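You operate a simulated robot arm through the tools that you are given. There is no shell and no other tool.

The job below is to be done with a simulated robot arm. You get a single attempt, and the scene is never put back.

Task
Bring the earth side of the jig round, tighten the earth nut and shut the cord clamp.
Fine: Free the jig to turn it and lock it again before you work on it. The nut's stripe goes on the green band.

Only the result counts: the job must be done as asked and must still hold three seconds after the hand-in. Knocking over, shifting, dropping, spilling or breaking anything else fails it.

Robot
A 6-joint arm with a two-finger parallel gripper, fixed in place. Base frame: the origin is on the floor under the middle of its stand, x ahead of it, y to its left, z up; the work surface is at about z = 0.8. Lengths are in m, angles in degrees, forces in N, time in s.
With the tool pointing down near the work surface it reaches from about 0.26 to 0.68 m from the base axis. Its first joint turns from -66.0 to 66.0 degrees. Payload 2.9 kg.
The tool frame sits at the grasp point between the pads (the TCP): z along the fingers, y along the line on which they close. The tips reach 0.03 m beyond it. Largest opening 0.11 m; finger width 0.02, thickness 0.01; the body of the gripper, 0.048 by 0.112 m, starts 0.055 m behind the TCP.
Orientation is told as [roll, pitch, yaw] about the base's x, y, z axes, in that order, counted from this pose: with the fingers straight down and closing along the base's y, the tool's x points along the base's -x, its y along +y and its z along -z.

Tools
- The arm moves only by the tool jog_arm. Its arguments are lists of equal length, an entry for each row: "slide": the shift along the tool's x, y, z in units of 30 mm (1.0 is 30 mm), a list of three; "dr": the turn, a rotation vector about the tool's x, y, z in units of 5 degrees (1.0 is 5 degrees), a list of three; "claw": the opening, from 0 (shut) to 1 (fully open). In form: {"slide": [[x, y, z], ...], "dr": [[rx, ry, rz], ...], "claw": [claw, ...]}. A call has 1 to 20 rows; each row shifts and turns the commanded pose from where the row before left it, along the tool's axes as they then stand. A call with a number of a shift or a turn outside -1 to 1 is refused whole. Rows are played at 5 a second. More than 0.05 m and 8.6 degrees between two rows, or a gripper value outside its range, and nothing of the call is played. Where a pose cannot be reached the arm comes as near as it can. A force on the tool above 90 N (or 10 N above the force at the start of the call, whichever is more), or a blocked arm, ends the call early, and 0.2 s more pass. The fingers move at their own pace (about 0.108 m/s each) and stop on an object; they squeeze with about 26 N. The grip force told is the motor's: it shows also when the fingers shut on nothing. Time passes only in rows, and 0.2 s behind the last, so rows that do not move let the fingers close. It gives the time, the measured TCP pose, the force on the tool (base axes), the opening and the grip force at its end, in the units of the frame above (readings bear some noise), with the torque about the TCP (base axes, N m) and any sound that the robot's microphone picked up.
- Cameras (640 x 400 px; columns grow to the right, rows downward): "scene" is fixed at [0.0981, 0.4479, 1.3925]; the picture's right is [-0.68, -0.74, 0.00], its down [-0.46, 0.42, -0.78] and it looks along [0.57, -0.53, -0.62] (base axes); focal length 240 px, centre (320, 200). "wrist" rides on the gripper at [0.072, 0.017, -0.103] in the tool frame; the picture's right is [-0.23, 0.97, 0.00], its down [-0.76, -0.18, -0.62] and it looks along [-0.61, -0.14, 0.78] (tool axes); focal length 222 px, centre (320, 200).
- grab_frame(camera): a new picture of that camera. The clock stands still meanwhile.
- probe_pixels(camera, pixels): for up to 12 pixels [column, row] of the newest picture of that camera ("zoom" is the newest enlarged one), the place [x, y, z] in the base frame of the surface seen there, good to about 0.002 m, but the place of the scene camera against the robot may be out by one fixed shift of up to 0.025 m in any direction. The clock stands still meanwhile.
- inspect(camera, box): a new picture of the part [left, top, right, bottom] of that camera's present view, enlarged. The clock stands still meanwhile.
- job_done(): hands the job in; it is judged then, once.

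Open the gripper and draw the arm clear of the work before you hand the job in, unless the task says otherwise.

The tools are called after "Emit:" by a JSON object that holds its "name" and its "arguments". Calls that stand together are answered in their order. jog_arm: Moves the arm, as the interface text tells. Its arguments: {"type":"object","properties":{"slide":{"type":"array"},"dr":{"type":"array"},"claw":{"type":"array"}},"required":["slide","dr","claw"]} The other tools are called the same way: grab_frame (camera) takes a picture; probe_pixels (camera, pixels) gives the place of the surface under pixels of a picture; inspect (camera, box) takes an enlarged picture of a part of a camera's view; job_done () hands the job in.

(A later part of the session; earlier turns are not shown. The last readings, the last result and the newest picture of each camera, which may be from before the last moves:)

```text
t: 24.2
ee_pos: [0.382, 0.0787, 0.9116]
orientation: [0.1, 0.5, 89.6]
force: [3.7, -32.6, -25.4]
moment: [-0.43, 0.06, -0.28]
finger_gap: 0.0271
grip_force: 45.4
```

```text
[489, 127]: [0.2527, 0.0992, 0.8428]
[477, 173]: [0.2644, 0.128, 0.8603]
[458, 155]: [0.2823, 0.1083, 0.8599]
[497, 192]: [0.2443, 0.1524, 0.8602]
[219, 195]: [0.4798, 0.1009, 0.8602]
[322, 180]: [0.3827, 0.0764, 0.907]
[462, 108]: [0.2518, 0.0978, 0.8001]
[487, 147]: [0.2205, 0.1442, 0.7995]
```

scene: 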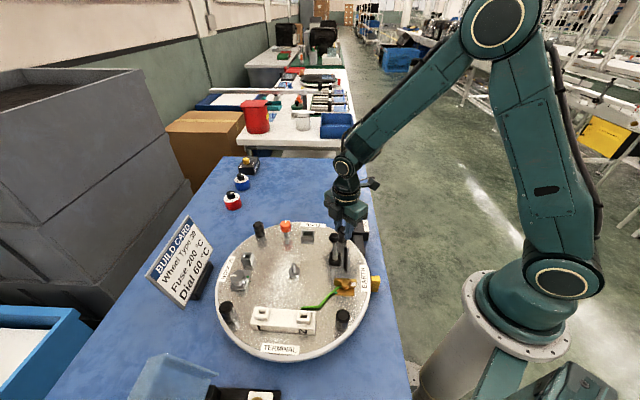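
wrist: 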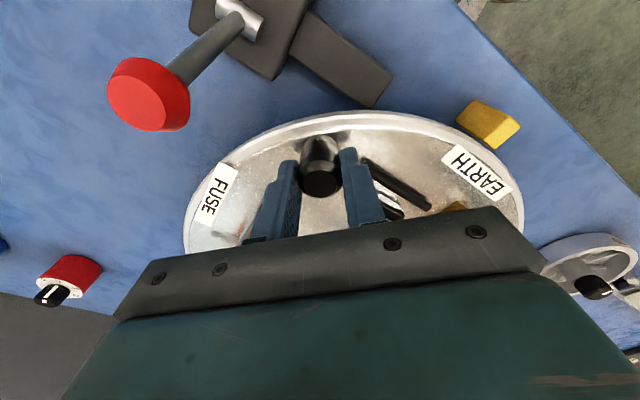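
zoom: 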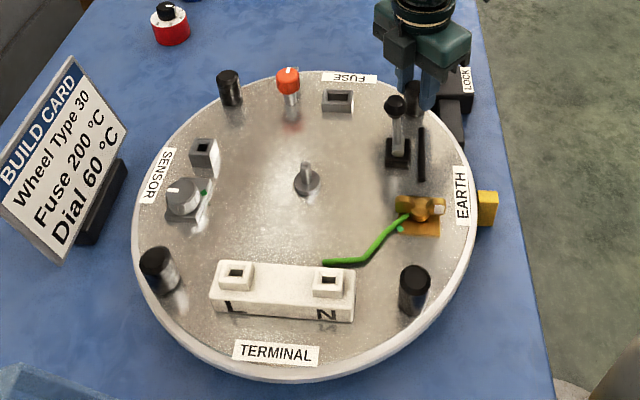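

Compared with the starting picture the posts sit about 2.5° short (lower right post at (414,290) in place of (419,283)). I turn a further 2.5° and ease the radial strain.

Emit:
{"name": "jog_arm", "arguments": {"slide": [[0.05, -0.241, 0.03], [0, 0, 0]], "dr": [[0, 0, -0.5], [0, 0, 0]], "claw": [0, 0]}}

Emit:
{"name": "inspect", "arguments": {"camera": "scene", "box": [200, 190, 400, 370]}}

```text
t: 24.8
ee_pos: [0.39, 0.0793, 0.9105]
orientation: [-0.1, 0.4, 92.2]
force: [-0.2, -27.6, 3.7]
moment: [-1.3, 0.55, -0.23]
finger_gap: 0.0268
grip_force: 44.7
```

```text
2.22 times, centred on (300, 280) of scene
```

zoom: 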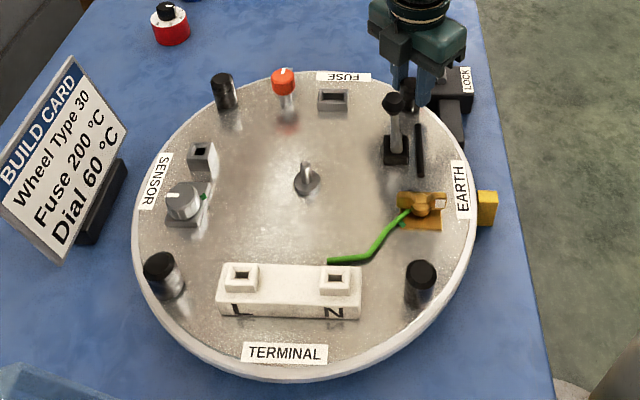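

The jig now matches the starting picture (posts at (224,90), (420,282), (160,273)) with EARTH at the yellow block. I let go of the post, rise and turn the gripper back to 45° over the far side of the lock lever.

Emit:
{"name": "jog_arm", "arguments": {"slide": [[0, 0, 0], [0, 0, 0], [0, 0, -0.6], [0, 0, -0.9], [0, 0, -0.9], [0, 0, -0.9], [0, 0, -0.9], [0, 0, 0], [0, 0, 0], [0, 0, 0], [0, 0, 0], [0, 0, 0], [0, 0, 0], [0, 0, 0], [0, 0, 0], [0, 0, 0], [0, 0, 0]], "dr": [[0, 0, 0], [0, 0, 0], [0, 0, 0], [0, 0, 0], [0, 0, 0], [0, 0, 0], [0, 0, 0], [0, 0, 0.94], [0, 0, 0.94], [0, 0, 0.94], [0, 0, 0.94], [0, 0, 0.94], [0, 0, 0.94], [0, 0, 0.94], [0, 0, 0.94], [0, 0, 0.94], [0, 0, 0.94]], "claw": [0.4, 0.4, 0.4, 0.4, 0.4, 0.4, 0.4, 0, 0, 0, 0, 0, 0, 0, 0, 0, 0]}}

Emit:
{"name": "grab_frame", "arguments": {"camera": "wrist"}}

Emit:
{"name": "inspect", "arguments": {"camera": "scene", "box": [200, 190, 400, 370]}}

```text
t: 28.4
ee_pos: [0.391, 0.0815, 1.0354]
orientation: [0.0, 0.0, 45.3]
force: [-0.4, 0.6, 0.1]
moment: [0.01, 0.01, -0.03]
finger_gap: 0.0002
grip_force: 25.7
```

```text
taken
```

wrist: 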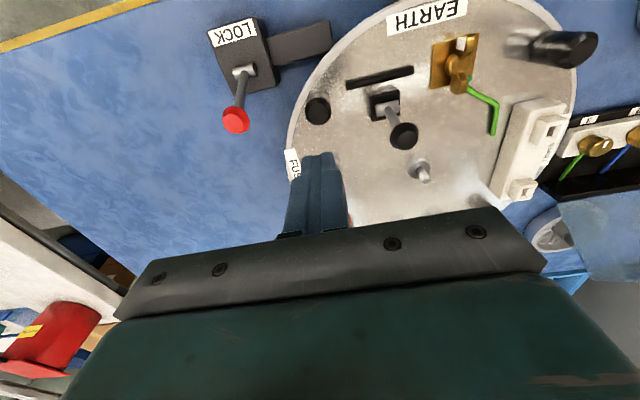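

```text
2.22 times, centred on (300, 280) of scene
```

zoom: 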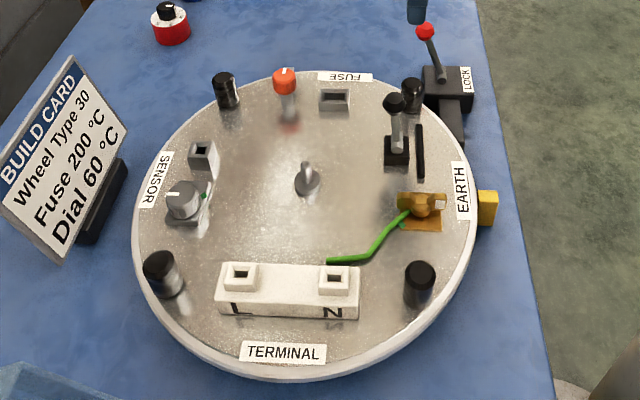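

The wrist picture shows the lock, the lever ball at (236,120) and the whole earth side. I probe the ball, the posts and the label for the angle.

Emit:
{"name": "probe_pixels", "arguments": {"camera": "wrist", "pixels": [[236, 118], [226, 120], [246, 118], [236, 128], [243, 88], [243, 72], [319, 111], [565, 50], [421, 170], [404, 136], [427, 17], [520, 188]]}}

Emit:
{"name": "inspect", "arguments": {"camera": "wrist", "box": [330, 0, 530, 125]}}

Emit:
{"name": "inspect", "arguments": {"camera": "wrist", "box": [190, 0, 350, 140]}}

```text
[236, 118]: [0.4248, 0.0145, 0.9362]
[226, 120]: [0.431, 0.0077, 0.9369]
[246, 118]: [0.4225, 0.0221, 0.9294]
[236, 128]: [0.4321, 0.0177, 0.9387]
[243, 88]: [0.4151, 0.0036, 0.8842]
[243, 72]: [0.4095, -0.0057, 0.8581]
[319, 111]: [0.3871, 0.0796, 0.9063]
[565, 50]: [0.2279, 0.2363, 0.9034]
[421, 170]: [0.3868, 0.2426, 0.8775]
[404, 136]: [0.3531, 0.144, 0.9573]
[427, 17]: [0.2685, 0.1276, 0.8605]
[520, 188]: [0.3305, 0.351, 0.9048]
```

```text
3.20 times, centred on (430, 62) of wrist
```

zoom: 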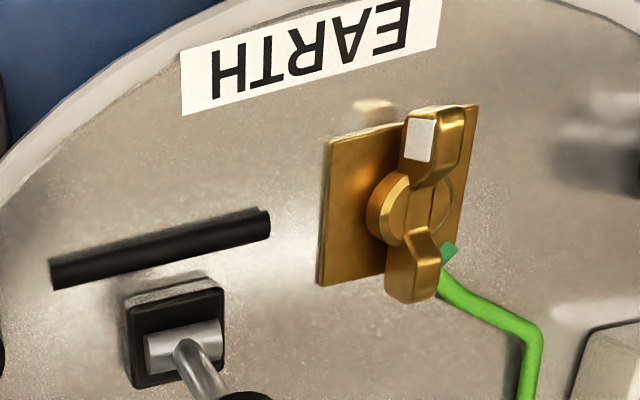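

```text
2.86 times, centred on (270, 70) of wrist
```

zoom: 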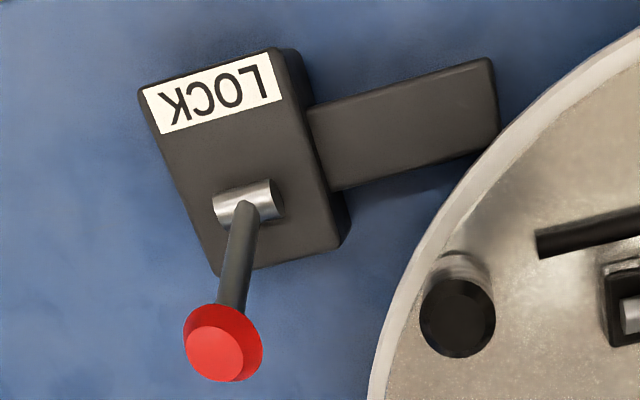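

The ball's centre is about (0.430,0.014,0.926). I move the closed fingers to its far side and down to ball height.

Emit:
{"name": "jog_arm", "arguments": {"slide": [[-0.23, -0.84, 0], [-0.23, -0.84, 0], [-0.23, -0.83, 0], [0, 0, 0.75], [0, 0, 0.75], [0, 0, 0.75], [0, 0, 0.75]], "dr": [[0, 0, 0], [0, 0, 0], [0, 0, 0], [0, 0, 0], [0, 0, 0], [0, 0, 0], [0, 0, 0]], "claw": [0, 0, 0, 0, 0, 0, 0]}}

Emit:
{"name": "inspect", "arguments": {"camera": "scene", "box": [300, 160, 420, 250]}}

Emit:
{"name": "grab_frame", "arguments": {"camera": "wrist"}}

```text
t: 30.0
ee_pos: [0.4567, 0.043, 0.9429]
orientation: [-0.1, 0.0, 45.5]
force: [-0.9, -0.2, -1.1]
moment: [-0.01, -0.01, -0.02]
finger_gap: 0.0
grip_force: 26.1
```

```text
4.44 times, centred on (360, 205) of scene
```

zoom: 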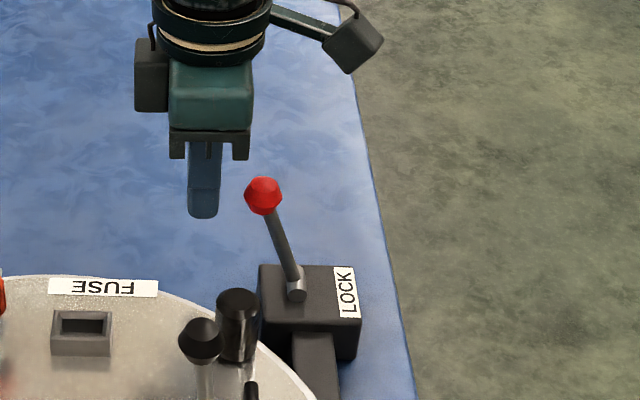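

```text
taken
```

wrist: 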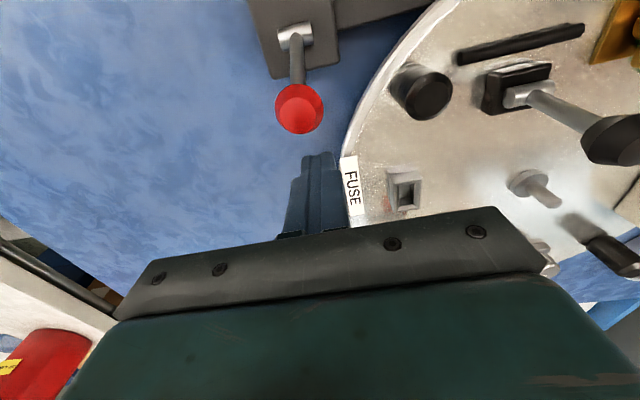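

The fingers are lined up behind the ball at (300,107). I push it back toward the LOCK label in steps.

Emit:
{"name": "jog_arm", "arguments": {"slide": [[0.4, 0, 0], [0.4, 0, 0], [0.4, 0, 0], [0.4, 0, 0], [0.4, 0, 0]], "dr": [[0, 0, 0], [0, 0, 0], [0, 0, 0], [0, 0, 0], [0, 0, 0]], "claw": [0, 0, 0, 0, 0]}}

Emit:
{"name": "inspect", "arguments": {"camera": "scene", "box": [300, 160, 420, 250]}}

```text
t: 31.2
ee_pos: [0.4143, -0.0002, 0.9441]
orientation: [0.0, 0.0, 45.5]
force: [-0.4, 0.5, 1.6]
moment: [0.0, 0.01, -0.02]
finger_gap: 0.0001
grip_force: 26.0
```

```text
4.44 times, centred on (360, 205) of scene
```

zoom: 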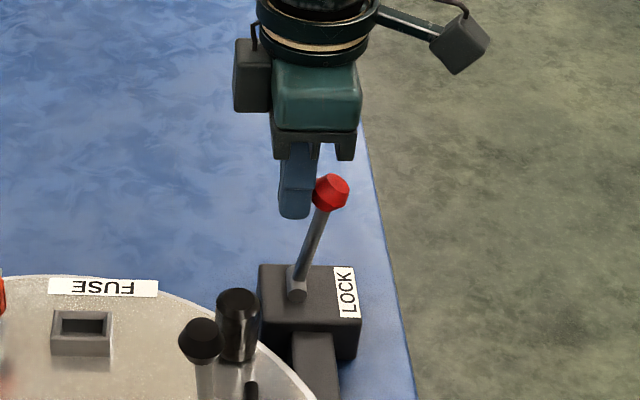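

The lever follows and is past upright toward LOCK with hardly any force. I push on to its end.

Emit:
{"name": "jog_arm", "arguments": {"slide": [[0.3, 0, 0.1], [0.3, 0, 0.1], [0.3, 0, 0.1], [0.3, 0, 0.1]], "dr": [[0, 0, 0], [0, 0, 0], [0, 0, 0], [0, 0, 0]], "claw": [0, 0, 0, 0]}}

Emit:
{"name": "inspect", "arguments": {"camera": "scene", "box": [300, 160, 420, 250]}}

```text
t: 32.2
ee_pos: [0.3914, -0.0256, 0.9333]
orientation: [0.1, 0.0, 45.4]
force: [0.0, 0.0, -0.3]
moment: [-0.01, 0.0, -0.01]
finger_gap: 0.0
grip_force: 26.3
```

```text
4.44 times, centred on (360, 205) of scene
```

zoom: 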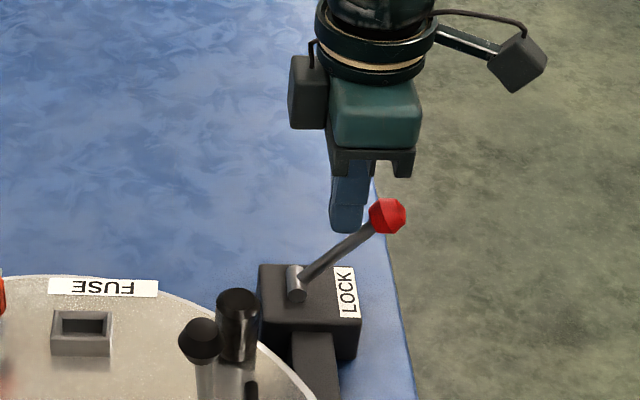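

The lever is back over the LOCK label with the ball at about (375,209), exactly its original locked place. I back off, rise and move above the earth side for a close look.

Emit:
{"name": "jog_arm", "arguments": {"slide": [[-0.3, 0, -0.3], [0, 0, -0.95], [0, 0, -0.95], [0, 0, -0.95], [0, 0, -0.75], [-0.31, 0.966, 0], [-0.31, 0.966, 0], [-0.31, 0.966, 0], [-0.31, 0.966, 0], [-0.31, 0.966, 0], [-0.31, 0.966, 0], [-0.31, 0.966, 0]], "dr": [[0, 0, 0], [0, 0, 0], [0, 0, 0], [0, 0, 0], [0, 0, 0], [0, 0, 0], [0, 0, 0], [0, 0, 0], [0, 0, 0], [0, 0, 0], [0, 0, 0], [0, 0, 0]], "claw": [0, 0, 0, 0, 0, 0.5, 0.8, 0.8, 0.8, 0.8, 0.8, 0.8]}}

Emit:
{"name": "grab_frame", "arguments": {"camera": "wrist"}}

Emit:
{"name": "inspect", "arguments": {"camera": "scene", "box": [320, 180, 400, 300]}}

```text
t: 34.8
ee_pos: [0.2985, 0.1711, 1.0515]
orientation: [0.0, -0.1, 45.6]
force: [0.0, 0.8, 0.1]
moment: [0.0, 0.0, 0.01]
finger_gap: 0.0884
grip_force: 0.1
```

```text
taken
```

wrist: 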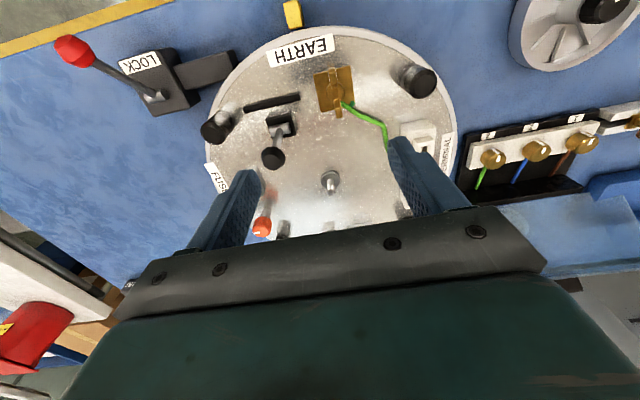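

```text
3.33 times, centred on (360, 240) of scene
```

zoom: 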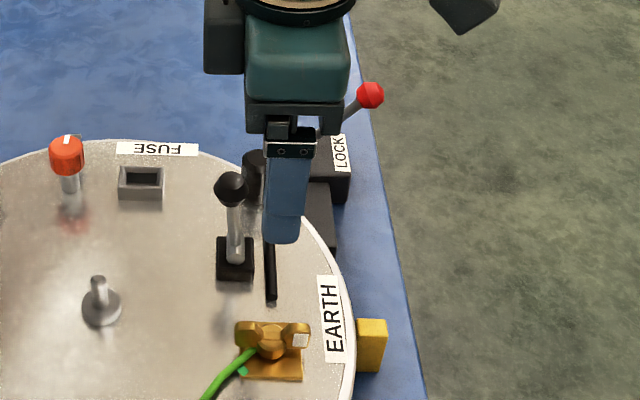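

Now I have a near-top view of the earth station with the nut at (336,90) and the clamp lever at (278,140). I enlarge it and probe.

Emit:
{"name": "inspect", "arguments": {"camera": "wrist", "box": [290, 50, 390, 130]}}

Emit:
{"name": "inspect", "arguments": {"camera": "wrist", "box": [200, 70, 330, 180]}}

Emit:
{"name": "inspect", "arguments": {"camera": "scene", "box": [365, 270, 405, 300]}}

```text
5.00 times, centred on (340, 90) of wrist
```

zoom: 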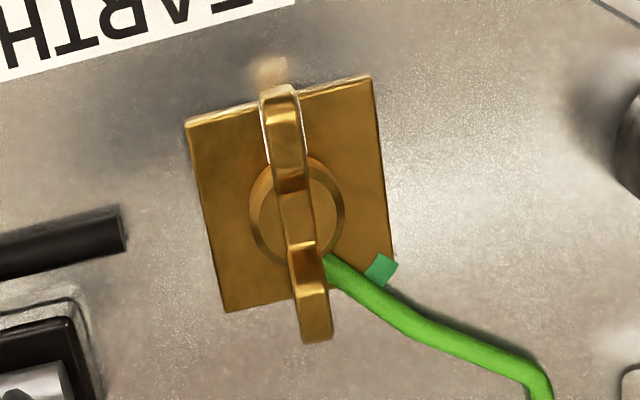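

```text
3.64 times, centred on (265, 125) of wrist
```

zoom: 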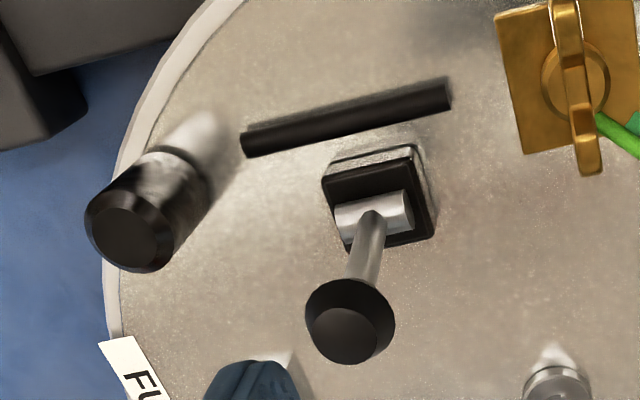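

```text
13.33 times, centred on (385, 285) of scene
```

zoom: 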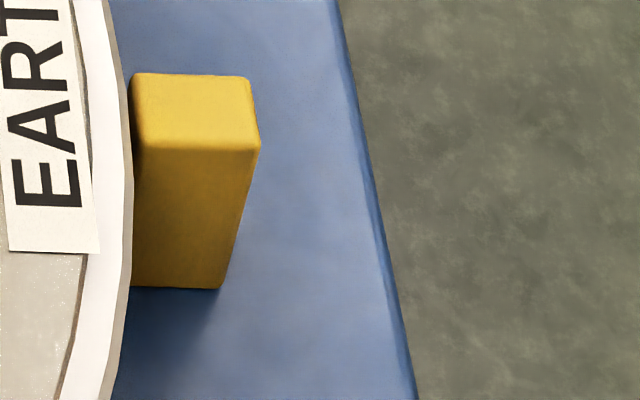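

The nut's white mark is on the upper wing and the green band is at (352,104). I probe the nut, wings, band and the clamp's parts.

Emit:
{"name": "probe_pixels", "arguments": {"camera": "wrist", "pixels": [[335.4, 92.4], [352.4, 103.6], [332, 70], [332.8, 77], [339.4, 112], [338, 104], [345, 93], [328, 88], [315, 75], [350, 66], [321, 110], [342, 102]]}}

Emit:
{"name": "probe_pixels", "arguments": {"camera": "wrist", "pixels": [[271, 158], [279, 140], [279, 131], [283, 117], [246, 110], [298, 96], [270, 103], [330, 175], [330, 187], [222, 135], [425, 80]]}}

```text
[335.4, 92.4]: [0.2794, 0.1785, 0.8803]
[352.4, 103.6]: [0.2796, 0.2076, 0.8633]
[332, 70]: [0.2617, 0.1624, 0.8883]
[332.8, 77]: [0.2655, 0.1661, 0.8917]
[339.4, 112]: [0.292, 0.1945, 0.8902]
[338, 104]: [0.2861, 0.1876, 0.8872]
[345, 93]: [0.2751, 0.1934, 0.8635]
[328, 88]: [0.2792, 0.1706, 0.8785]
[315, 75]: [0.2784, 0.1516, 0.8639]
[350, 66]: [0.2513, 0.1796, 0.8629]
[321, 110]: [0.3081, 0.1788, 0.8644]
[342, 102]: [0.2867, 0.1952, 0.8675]
```

```text
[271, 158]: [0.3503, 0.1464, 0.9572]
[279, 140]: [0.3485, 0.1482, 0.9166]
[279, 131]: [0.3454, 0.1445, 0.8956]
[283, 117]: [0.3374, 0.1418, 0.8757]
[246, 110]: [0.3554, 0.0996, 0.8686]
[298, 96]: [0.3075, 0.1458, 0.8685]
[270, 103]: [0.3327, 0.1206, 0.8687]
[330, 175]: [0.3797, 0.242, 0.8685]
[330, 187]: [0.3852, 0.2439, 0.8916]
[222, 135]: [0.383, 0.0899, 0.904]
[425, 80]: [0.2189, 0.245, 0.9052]
```

The nut's centre is about (0.278,0.1785), the striped wing points to about 226° and the green band lies at about 86°, so it needs about 140° clockwise. I take a closer side view of the nut from the scene camera and the wrist.

Emit:
{"name": "inspect", "arguments": {"camera": "scene", "box": [322, 268, 370, 298]}}

Emit:
{"name": "inspect", "arguments": {"camera": "wrist", "box": [312, 60, 360, 120]}}

```text
13.33 times, centred on (346, 283) of scene
```

zoom: 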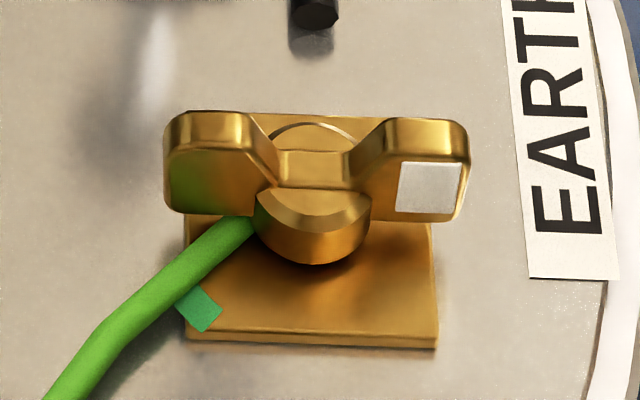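

```text
6.67 times, centred on (336, 90) of wrist
```

zoom: 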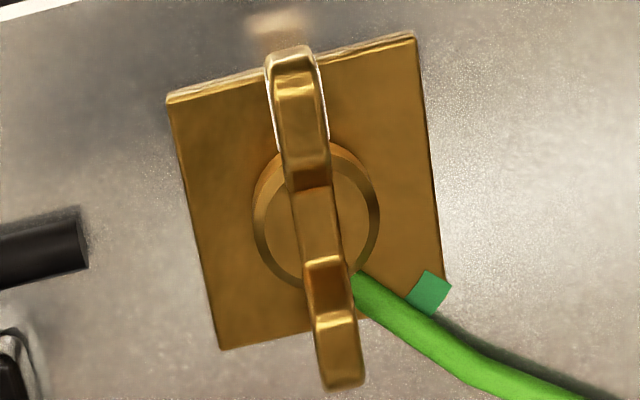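

The wings rise from about 0.880 at the hub to 0.892, with the hub's top at about 0.8785. I line the gripper up over the nut axis (0.279,0.1788) with the fingers on either side of the wings and go down part way.

Emit:
{"name": "jog_arm", "arguments": {"slide": [[0.135, 0.32, 0], [0.135, 0.32, 0.6], [0, 0, 0.9], [0, 0, 0.9], [0, 0, 0.6], [0, 0, 0]], "dr": [[0, 0, -0.1], [0, 0, -0.1], [0, 0, 0], [0, 0, 0], [0, 0, 0], [0, 0, 0]], "claw": [0.36, 0.36, 0.36, 0.36, 0.36, 0.36]}}

Emit:
{"name": "grab_frame", "arguments": {"camera": "wrist"}}

Emit:
{"name": "inspect", "arguments": {"camera": "wrist", "box": [260, 80, 420, 200]}}

Emit:
{"name": "inspect", "arguments": {"camera": "scene", "box": [300, 240, 400, 310]}}

```text
t: 36.2
ee_pos: [0.2774, 0.1777, 0.9594]
orientation: [0.0, -0.1, 46.6]
force: [0.0, 0.1, 0.3]
moment: [0.01, 0.05, -0.02]
finger_gap: 0.0394
grip_force: 0.1
```

```text
taken
```

wrist: 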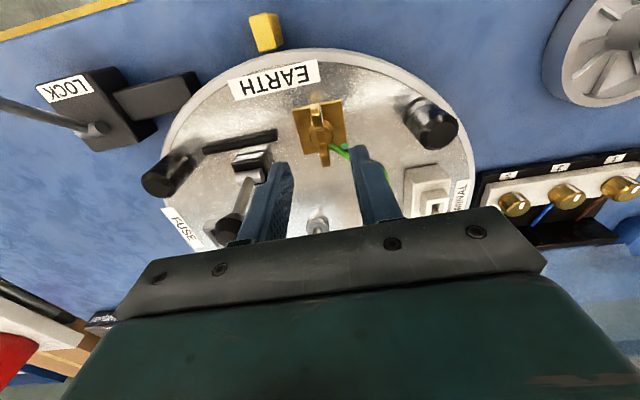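

```text
3.33 times, centred on (340, 140) of wrist
```

zoom: 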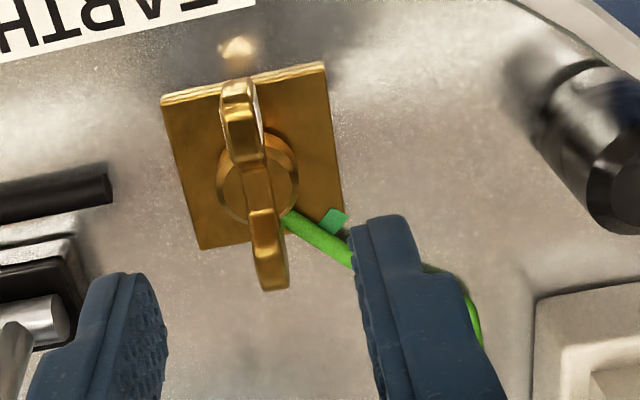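

```text
5.71 times, centred on (350, 275) of scene
```

zoom: 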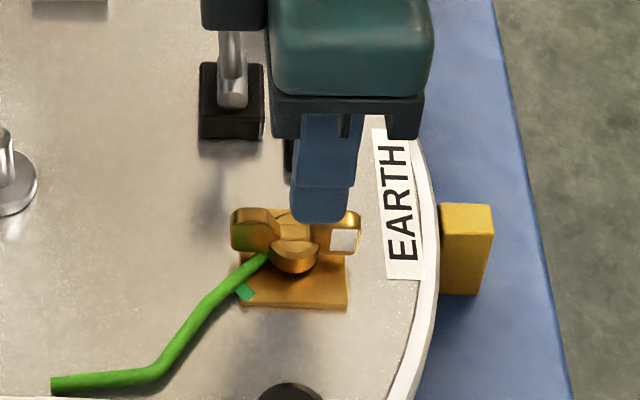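

The gripper is over the nut, seen at (321,135). I probe nut points again from this nearer view.

Emit:
{"name": "probe_pixels", "arguments": {"camera": "wrist", "pixels": [[321.5, 135.5], [315.5, 108], [316.5, 115], [325, 162], [323.5, 150], [312, 135], [332, 135], [344, 146], [339, 143], [318, 125], [293, 110], [341, 99]]}}

```text
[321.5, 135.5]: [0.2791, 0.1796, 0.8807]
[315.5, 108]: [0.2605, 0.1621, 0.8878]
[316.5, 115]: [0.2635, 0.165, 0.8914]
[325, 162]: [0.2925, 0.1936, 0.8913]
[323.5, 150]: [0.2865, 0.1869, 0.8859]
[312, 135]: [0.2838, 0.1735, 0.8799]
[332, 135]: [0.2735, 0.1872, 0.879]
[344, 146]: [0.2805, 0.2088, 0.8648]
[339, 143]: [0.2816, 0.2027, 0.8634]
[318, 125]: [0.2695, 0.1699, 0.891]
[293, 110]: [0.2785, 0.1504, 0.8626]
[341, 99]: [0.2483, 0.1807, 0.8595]
```

The axis is at about (0.2788,0.1798) and the wings lie at about 45°. I correct by 2.5 mm, go down so that the tips just clear the hub's top, and close on the wings.

Emit:
{"name": "jog_arm", "arguments": {"slide": [[-0.083, 0, 0.5], [0, 0, 0.6], [0, 0, 0.5], [0, 0, 0], [0, 0, 0], [0, 0, 0]], "dr": [[0, 0, 0.3], [0, 0, 0], [0, 0, 0], [0, 0, 0], [0, 0, 0], [0, 0, 0]], "claw": [0.36, 0.36, 0.36, 0.0, 0.0, 0.0]}}

Emit:
{"name": "grab_frame", "arguments": {"camera": "wrist"}}

Emit:
{"name": "inspect", "arguments": {"camera": "scene", "box": [300, 240, 400, 310]}}

```text
t: 37.6
ee_pos: [0.279, 0.1805, 0.9113]
orientation: [0.0, 0.0, 45.1]
force: [-9.7, 10.1, -4.0]
moment: [0.83, -0.41, 0.01]
finger_gap: 0.0078
grip_force: 44.8
```

```text
taken
```

wrist: 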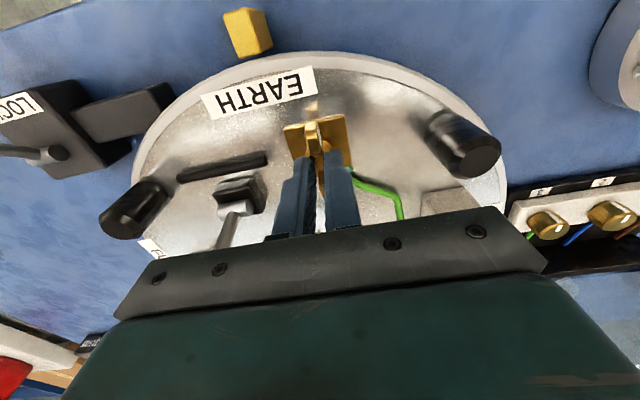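

```text
5.71 times, centred on (350, 275) of scene
```

zoom: 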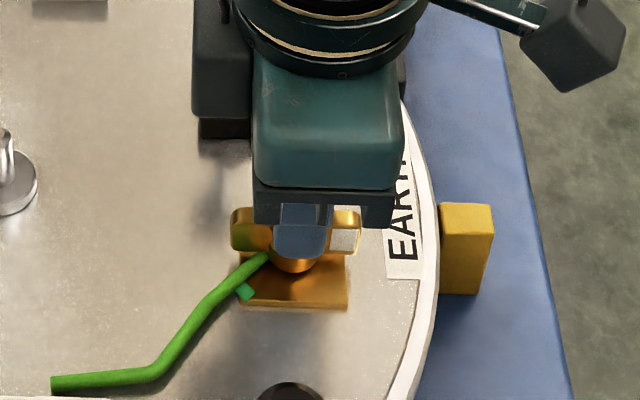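

The wings are gripped (gap 0.0078). I turn clockwise 15° at first and check the torque and the picture.

Emit:
{"name": "jog_arm", "arguments": {"slide": [[0, 0.04, 0], [0, 0, 0], [0, 0, 0]], "dr": [[0, 0, 1], [0, 0, 1], [0, 0, 1]], "claw": [0, 0, 0]}}

Emit:
{"name": "inspect", "arguments": {"camera": "scene", "box": [300, 240, 400, 310]}}

Emit:
{"name": "grab_frame", "arguments": {"camera": "wrist"}}

```text
t: 38.4
ee_pos: [0.2787, 0.1806, 0.9122]
orientation: [0.0, 0.1, 29.9]
force: [-6.3, 5.7, -18.9]
moment: [0.72, -0.84, -0.01]
finger_gap: 0.0077
grip_force: 45.3
```

```text
5.71 times, centred on (350, 275) of scene
```

zoom: 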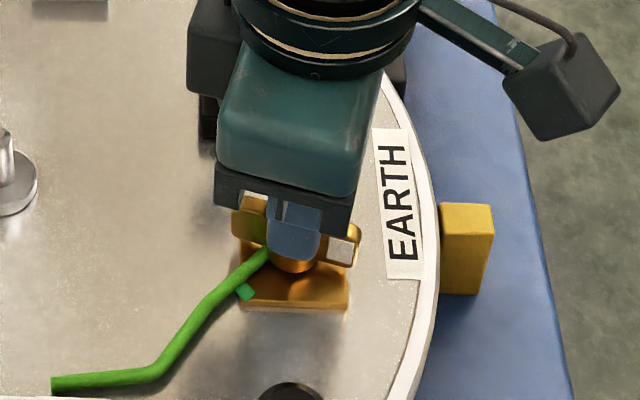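

```text
taken
```

wrist: 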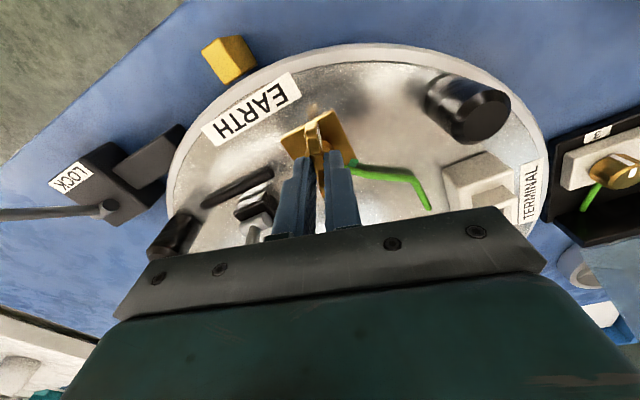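

The nut turns with the gripper (stripe has moved) at hardly any torque. I go on 45° clockwise.

Emit:
{"name": "jog_arm", "arguments": {"slide": [[0, 0, 0.03], [0, 0, 0], [0, 0, 0], [0, 0, 0], [0, 0, 0], [0, 0, 0], [0, 0, 0], [0, 0, 0], [0, 0, 0]], "dr": [[0, 0, 1], [0, 0, 1], [0, 0, 1], [0, 0, 1], [0, 0, 1], [0, 0, 1], [0, 0, 1], [0, 0, 1], [0, 0, 1]], "claw": [0, 0, 0, 0, 0, 0, 0, 0, 0]}}

Emit:
{"name": "inspect", "arguments": {"camera": "scene", "box": [300, 240, 400, 310]}}

Emit:
{"name": "grab_frame", "arguments": {"camera": "wrist"}}

```text
t: 40.4
ee_pos: [0.2788, 0.1807, 0.9102]
orientation: [0.1, -0.1, -15.0]
force: [-16.5, -0.7, 29.6]
moment: [-0.18, -0.02, 0.0]
finger_gap: 0.0078
grip_force: 45.2
```

```text
5.71 times, centred on (350, 275) of scene
```

zoom: 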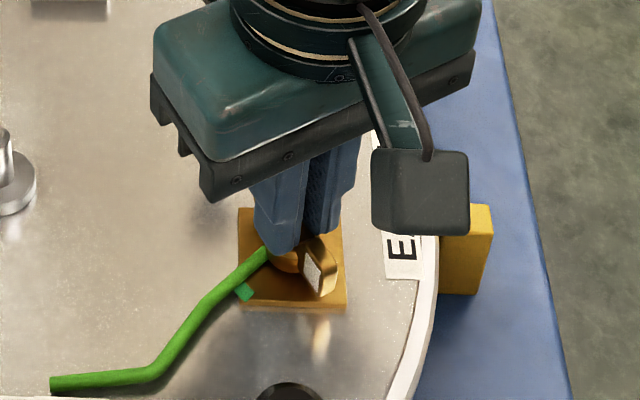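

```text
taken
```

wrist: 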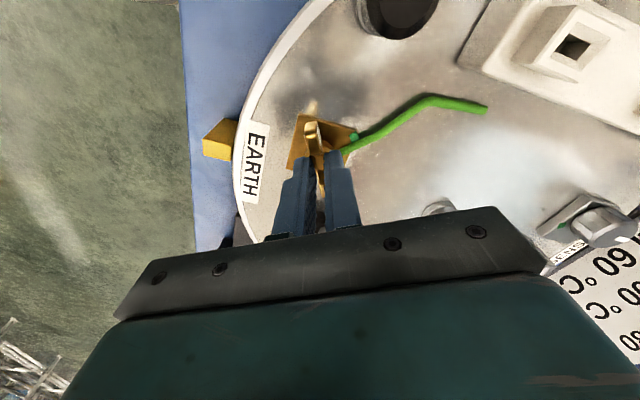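

The nut has turned 60° in all and follows well. I continue with another 60°, easing the downward pressure.

Emit:
{"name": "jog_arm", "arguments": {"slide": [[0, 0, -0.03], [0, 0, 0], [0, 0, 0], [0, 0, 0], [0, 0, 0], [0, 0, 0], [0, 0, 0], [0, 0, 0], [0, 0, 0], [0, 0, 0], [0, 0, 0], [0, 0, 0]], "dr": [[0, 0, 1], [0, 0, 1], [0, 0, 1], [0, 0, 1], [0, 0, 1], [0, 0, 1], [0, 0, 1], [0, 0, 1], [0, 0, 1], [0, 0, 1], [0, 0, 1], [0, 0, 1]], "claw": [0, 0, 0, 0, 0, 0, 0, 0, 0, 0, 0, 0]}}

Emit:
{"name": "inspect", "arguments": {"camera": "scene", "box": [300, 240, 400, 310]}}

Emit:
{"name": "grab_frame", "arguments": {"camera": "wrist"}}

```text
t: 43.0
ee_pos: [0.2786, 0.1803, 0.9126]
orientation: [0.0, 0.1, -75.2]
force: [-0.8, 12.7, -33.3]
moment: [0.37, 0.04, 0.03]
finger_gap: 0.008
grip_force: 45.0
```

```text
5.71 times, centred on (350, 275) of scene
```

zoom: 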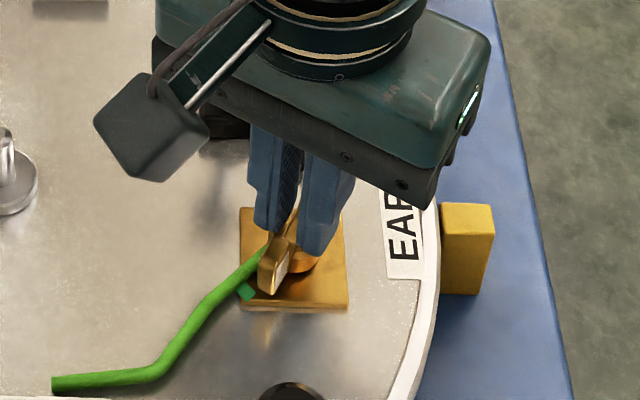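

```text
taken
```

wrist: 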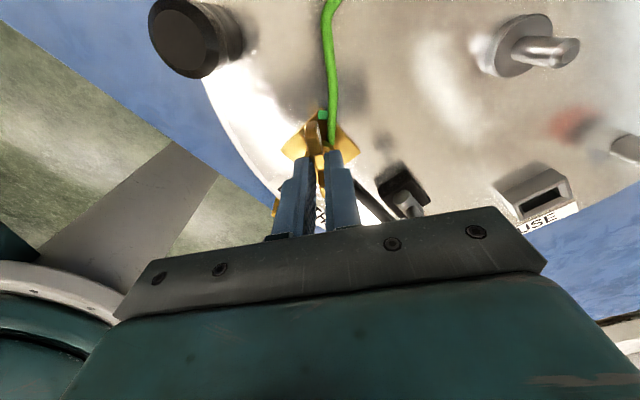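

The stripe wing is now close to the green band. I look closely at the remaining angle.

Emit:
{"name": "inspect", "arguments": {"camera": "wrist", "box": [270, 80, 390, 180]}}

Emit:
{"name": "inspect", "arguments": {"camera": "scene", "box": [330, 270, 370, 300]}}

```text
4.00 times, centred on (330, 130) of wrist
```

zoom: 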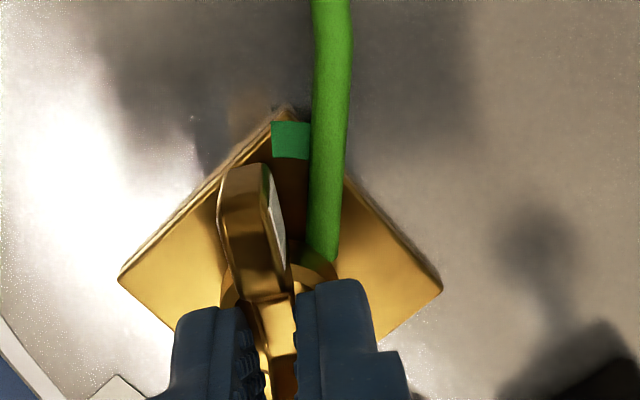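

```text
13.33 times, centred on (350, 285) of scene
```

zoom: 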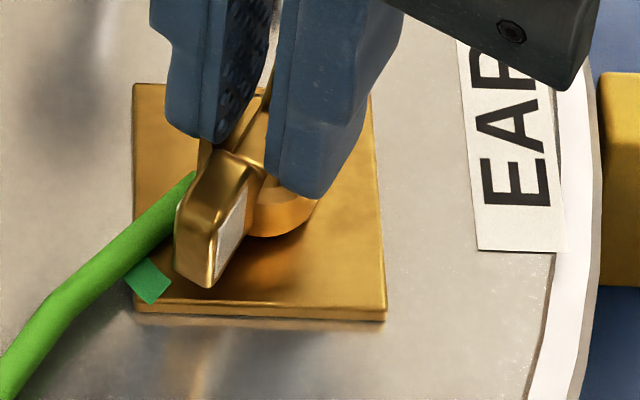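

About 17° remain to the green band. I turn 16.5° more.

Emit:
{"name": "jog_arm", "arguments": {"slide": [[0, 0, 0.02], [0, 0, 0], [0, 0, 0], [0, 0, 0], [0, 0, 0]], "dr": [[0, 0, 1], [0, 0, 1], [0, 0, 1], [0, 0, 0.3], [0, 0, 0]], "claw": [0, 0, 0, 0, 0]}}

Emit:
{"name": "grab_frame", "arguments": {"camera": "wrist"}}

Emit:
{"name": "inspect", "arguments": {"camera": "wrist", "box": [270, 80, 390, 180]}}

Emit:
{"name": "inspect", "arguments": {"camera": "scene", "box": [330, 270, 370, 300]}}

```text
t: 44.2
ee_pos: [0.2801, 0.1801, 0.9129]
orientation: [0.0, 0.1, -91.6]
force: [-3.6, 10.6, -9.3]
moment: [0.4, 0.12, -0.02]
finger_gap: 0.0076
grip_force: 45.2
```

```text
taken
```

wrist: 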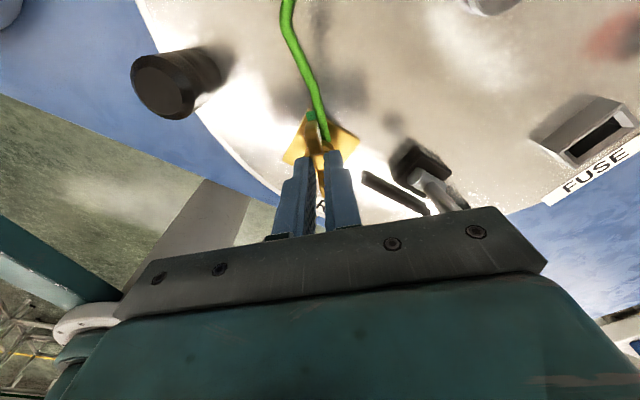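

```text
4.00 times, centred on (330, 130) of wrist
```

zoom: 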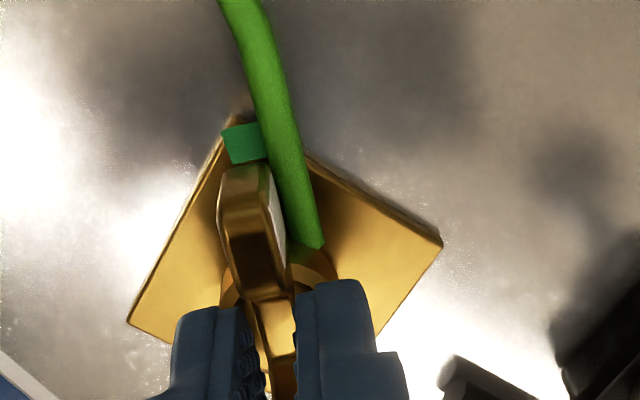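

```text
13.33 times, centred on (350, 285) of scene
```

zoom: 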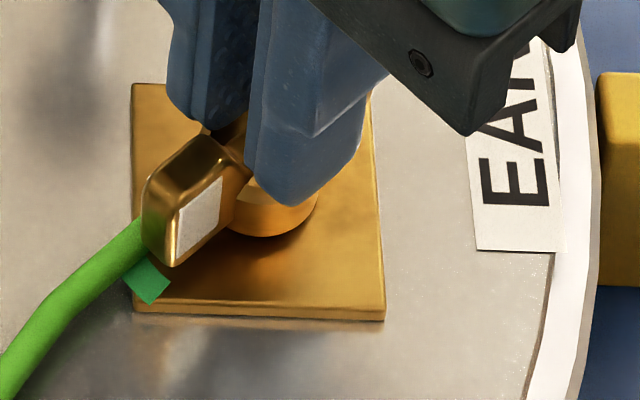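

By the count the stripe is at about 88° against the band's 87°, and the picture shows the striped wing on the band. I open the fingers, rise and look from above.

Emit:
{"name": "jog_arm", "arguments": {"slide": [[0, 0, 0], [0, 0, 0], [0, 0, -0.5], [0, 0, -0.9], [0, 0, -0.9], [0, 0, -0.9], [0, 0, -0.9]], "dr": [[0, 0, 0], [0, 0, 0], [0, 0, 0], [0, 0, 0], [0, 0, 0], [0, 0, 0], [0, 0, 0]], "claw": [0.36, 0.36, 0.36, 0.36, 0.6, 0.6, 0.6]}}

Emit:
{"name": "grab_frame", "arguments": {"camera": "wrist"}}

Emit:
{"name": "inspect", "arguments": {"camera": "wrist", "box": [270, 60, 390, 150]}}

Emit:
{"name": "inspect", "arguments": {"camera": "scene", "box": [330, 270, 370, 300]}}

```text
t: 45.8
ee_pos: [0.2777, 0.1771, 1.0352]
orientation: [0.0, 0.0, -91.5]
force: [0.2, 0.6, 1.4]
moment: [0.01, 0.01, 0.03]
finger_gap: 0.0661
grip_force: 0.1
```

```text
taken
```

wrist: 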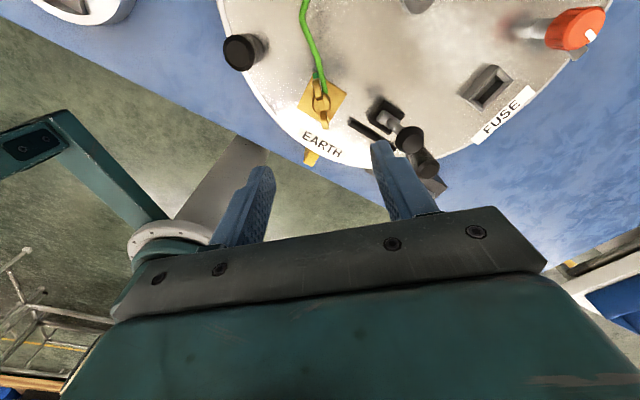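

```text
4.44 times, centred on (330, 105) of wrist
```

zoom: 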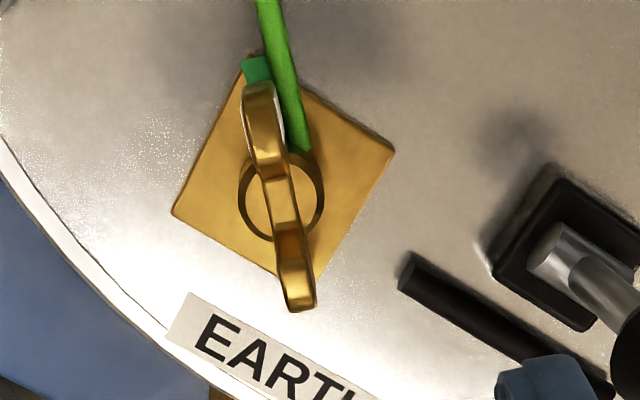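

```text
13.33 times, centred on (350, 285) of scene
```

zoom: 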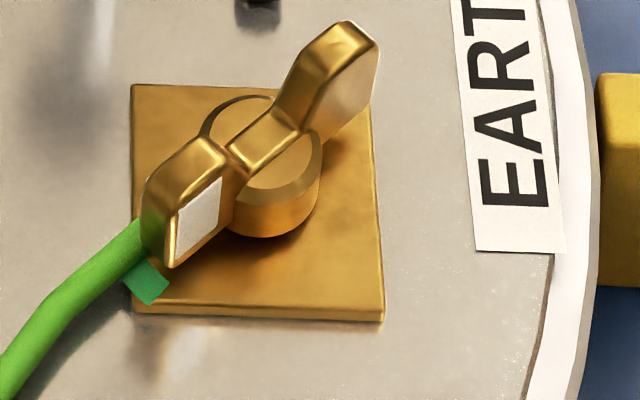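

The wing line runs straight at the green band (hub (281,198), tip (262,95), band (257,70) in the enlargement). I probe to get the angle in numbers.

Emit:
{"name": "probe_pixels", "arguments": {"camera": "wrist", "pixels": [[316.5, 80], [317.5, 84], [316, 76], [325.3, 126], [324.5, 121], [321, 104.5], [315.5, 75], [313.5, 75], [317, 74.5], [313, 104], [330.5, 104]]}}

Emit:
{"name": "inspect", "arguments": {"camera": "wrist", "box": [300, 65, 345, 130]}}

```text
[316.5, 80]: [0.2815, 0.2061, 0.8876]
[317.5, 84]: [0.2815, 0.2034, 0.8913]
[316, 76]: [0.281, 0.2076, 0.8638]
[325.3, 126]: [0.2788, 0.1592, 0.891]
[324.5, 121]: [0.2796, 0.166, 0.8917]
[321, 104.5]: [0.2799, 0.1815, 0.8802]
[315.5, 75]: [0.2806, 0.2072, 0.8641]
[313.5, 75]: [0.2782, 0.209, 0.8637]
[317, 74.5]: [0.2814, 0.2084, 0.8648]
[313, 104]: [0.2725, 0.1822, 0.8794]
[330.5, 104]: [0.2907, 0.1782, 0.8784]
```

```text
6.15 times, centred on (322, 98) of wrist
```

zoom: 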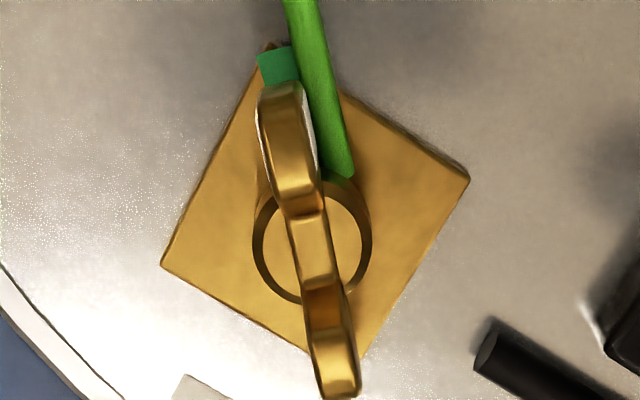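

The wings lie at about 86.6° and the visible band centre at about 88°, so they agree within the reading error. I take a tighter enlargement to see whether the wire hides part of the band.

Emit:
{"name": "inspect", "arguments": {"camera": "wrist", "box": [304, 66, 334, 86]}}

Emit:
{"name": "inspect", "arguments": {"camera": "scene", "box": [332, 280, 352, 296]}}

```text
16.00 times, centred on (319, 76) of wrist
```

zoom: 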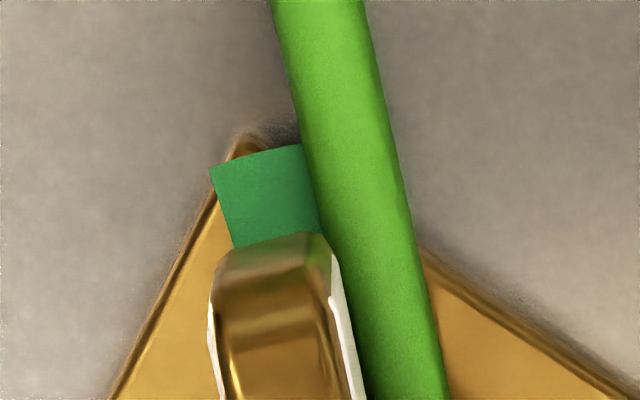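

```text
16.00 times, centred on (342, 288) of scene
```

zoom: 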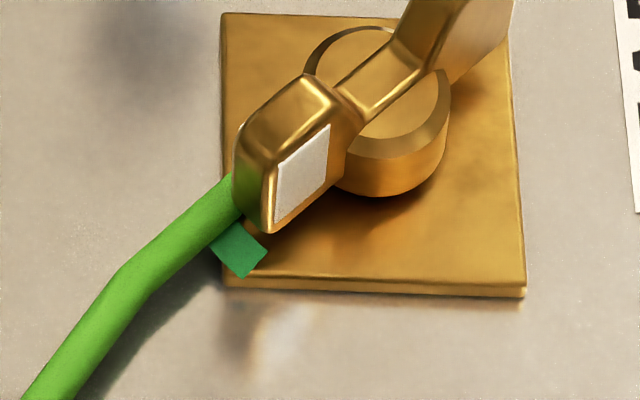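

The band has a curved edge and runs on under the wire, so its middle lies more clockwise than what shows. I probe its visible edges and the wire's edges at the band's radius.

Emit:
{"name": "probe_pixels", "arguments": {"camera": "wrist", "pixels": [[312.5, 74.2], [313.4, 77.8], [315, 73.3], [317.3, 73.4], [317.8, 76.5], [322.5, 75.5], [326, 80], [323.5, 72], [324.8, 76.5], [325.8, 79]]}}

Emit:
{"name": "probe_pixels", "arguments": {"camera": "zoom", "pixels": [[215, 250], [245, 275], [262, 255], [232, 228], [225, 210], [190, 215]]}}

```text
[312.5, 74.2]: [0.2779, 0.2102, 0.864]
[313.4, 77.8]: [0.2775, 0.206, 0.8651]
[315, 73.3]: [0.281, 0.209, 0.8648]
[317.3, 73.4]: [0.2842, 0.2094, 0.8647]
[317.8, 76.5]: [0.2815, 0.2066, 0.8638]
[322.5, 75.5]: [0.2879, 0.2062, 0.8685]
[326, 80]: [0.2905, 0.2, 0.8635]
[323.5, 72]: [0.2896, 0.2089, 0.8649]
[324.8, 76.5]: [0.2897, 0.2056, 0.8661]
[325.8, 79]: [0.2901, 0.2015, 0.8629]
```

```text
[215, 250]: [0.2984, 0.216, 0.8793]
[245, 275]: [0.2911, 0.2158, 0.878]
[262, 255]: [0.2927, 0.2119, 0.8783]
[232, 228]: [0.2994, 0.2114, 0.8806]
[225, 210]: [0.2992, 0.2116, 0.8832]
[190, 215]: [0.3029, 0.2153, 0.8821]
```

Ray-casting the edges: the band runs from about 95° to beyond the wire's edge at about 81.5°, while the stripe is at about 88°. To sit more centrally I grip the nut again and add about 3° clockwise.

Emit:
{"name": "jog_arm", "arguments": {"slide": [[0.1, 0.08, 0.4], [0, 0, 0.9], [0, 0, 0.9], [0, 0, 0.9], [0, 0, 0.9], [0, 0, 0.1], [0, 0, 0], [0, 0, 0], [0, 0, 0], [0, 0, 0], [0, 0, 0]], "dr": [[0, 0, 0], [0, 0, 0], [0, 0, 0], [0, 0, 0], [0, 0, 0], [0, 0, 0], [0, 0, 0], [0, 0, 0], [0, 0, 0], [0, 0, 0.6], [0, 0, 0]], "claw": [0.36, 0.36, 0.36, 0.36, 0.36, 0.36, 0, 0, 0, 0, 0]}}

Emit:
{"name": "inspect", "arguments": {"camera": "scene", "box": [330, 270, 370, 300]}}

```text
t: 48.2
ee_pos: [0.2803, 0.1835, 0.9117]
orientation: [-0.3, -0.1, -94.4]
force: [-13.9, 6.1, -16.2]
moment: [0.73, 0.19, -0.03]
finger_gap: 0.0078
grip_force: 44.6
```

```text
13.33 times, centred on (350, 285) of scene
```

zoom: 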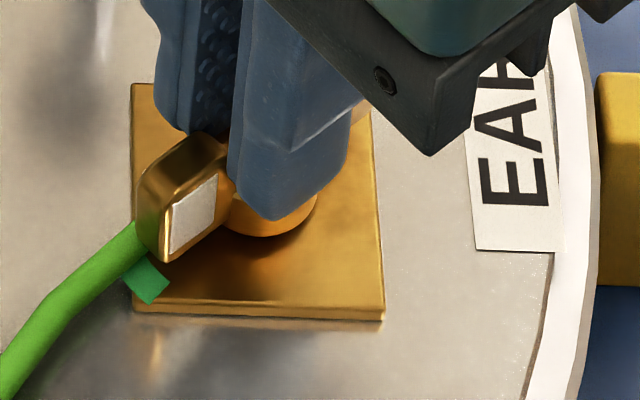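

The nut went 3° further. I open, rise and check once more.

Emit:
{"name": "jog_arm", "arguments": {"slide": [[0, 0, 0], [0, 0, 0], [0, 0, -0.5], [0, 0, -0.9], [0, 0, -0.9], [0, 0, -0.9], [0, 0, -0.9]], "dr": [[0, 0, 0], [0, 0, 0], [0, 0, 0], [0, 0, 0], [0, 0, 0], [0, 0, 0], [0, 0, 0]], "claw": [0.36, 0.36, 0.36, 0.36, 0.6, 0.6, 0.6]}}

Emit:
{"name": "grab_frame", "arguments": {"camera": "wrist"}}

Emit:
{"name": "inspect", "arguments": {"camera": "wrist", "box": [295, 65, 345, 130]}}

Emit:
{"name": "inspect", "arguments": {"camera": "scene", "box": [200, 190, 400, 370]}}

```text
t: 49.8
ee_pos: [0.2806, 0.1826, 1.0362]
orientation: [0.0, 0.0, -94.5]
force: [-0.4, 0.6, 0.4]
moment: [-0.01, -0.01, -0.03]
finger_gap: 0.0659
grip_force: 0.0
```

```text
taken
```

wrist: 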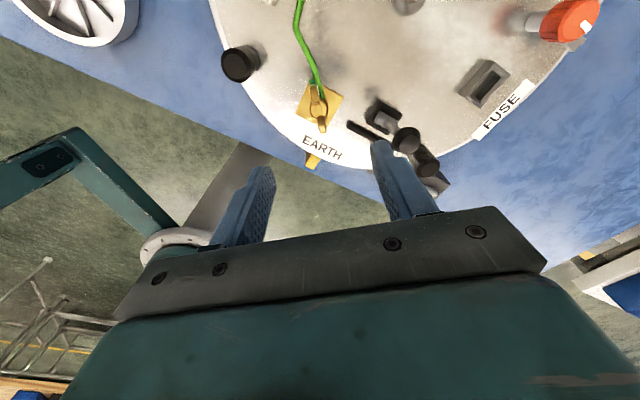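

```text
6.15 times, centred on (320, 98) of wrist
```

zoom: 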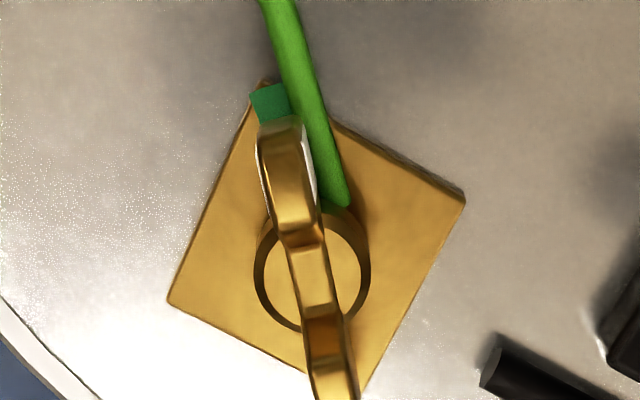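

```text
2.22 times, centred on (300, 280) of scene
```

zoom: 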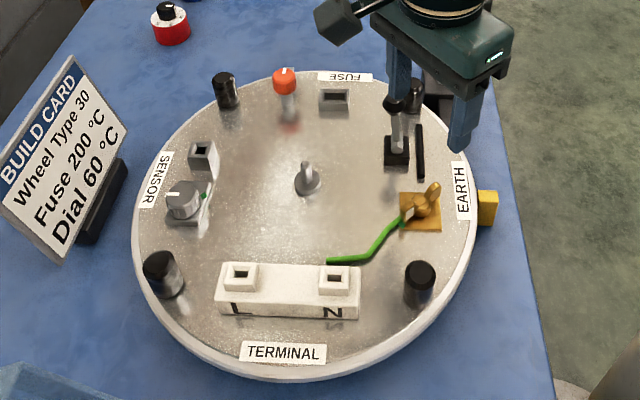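

The jig and the nut look right. Now the cord clamp: I look at its lever at (395,105) in the scene and at (405,140) in the wrist picture more closely.

Emit:
{"name": "inspect", "arguments": {"camera": "scene", "box": [355, 215, 415, 275]}}

Emit:
{"name": "inspect", "arguments": {"camera": "wrist", "box": [330, 85, 450, 175]}}

Emit:
{"name": "probe_pixels", "arguments": {"camera": "wrist", "pixels": [[407, 140], [400, 134], [414, 138], [398, 127], [390, 120], [385, 113], [380, 106], [353, 125], [378, 140], [365, 132], [375, 100]]}}

```text
6.67 times, centred on (385, 245) of scene
```

zoom: 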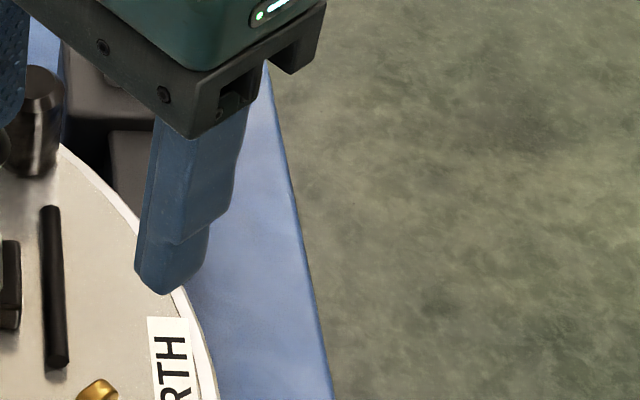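

```text
4.44 times, centred on (390, 130) of wrist
```

zoom: 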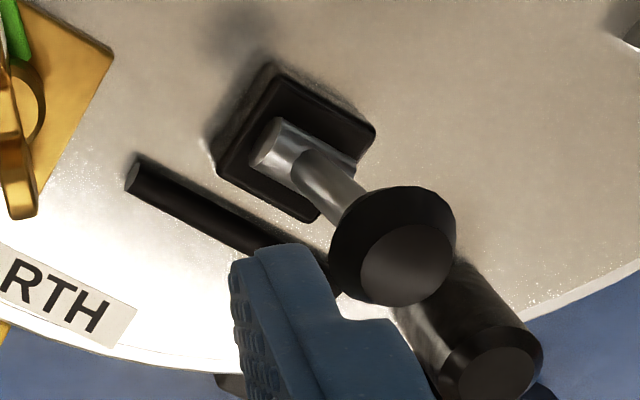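

```text
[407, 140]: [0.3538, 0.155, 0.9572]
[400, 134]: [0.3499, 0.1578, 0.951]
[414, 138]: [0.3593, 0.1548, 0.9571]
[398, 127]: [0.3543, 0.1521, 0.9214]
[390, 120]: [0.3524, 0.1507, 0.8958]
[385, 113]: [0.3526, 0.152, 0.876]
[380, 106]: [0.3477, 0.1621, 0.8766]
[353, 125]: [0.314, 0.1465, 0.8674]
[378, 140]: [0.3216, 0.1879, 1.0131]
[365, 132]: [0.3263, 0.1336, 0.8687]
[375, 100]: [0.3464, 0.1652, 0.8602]
```

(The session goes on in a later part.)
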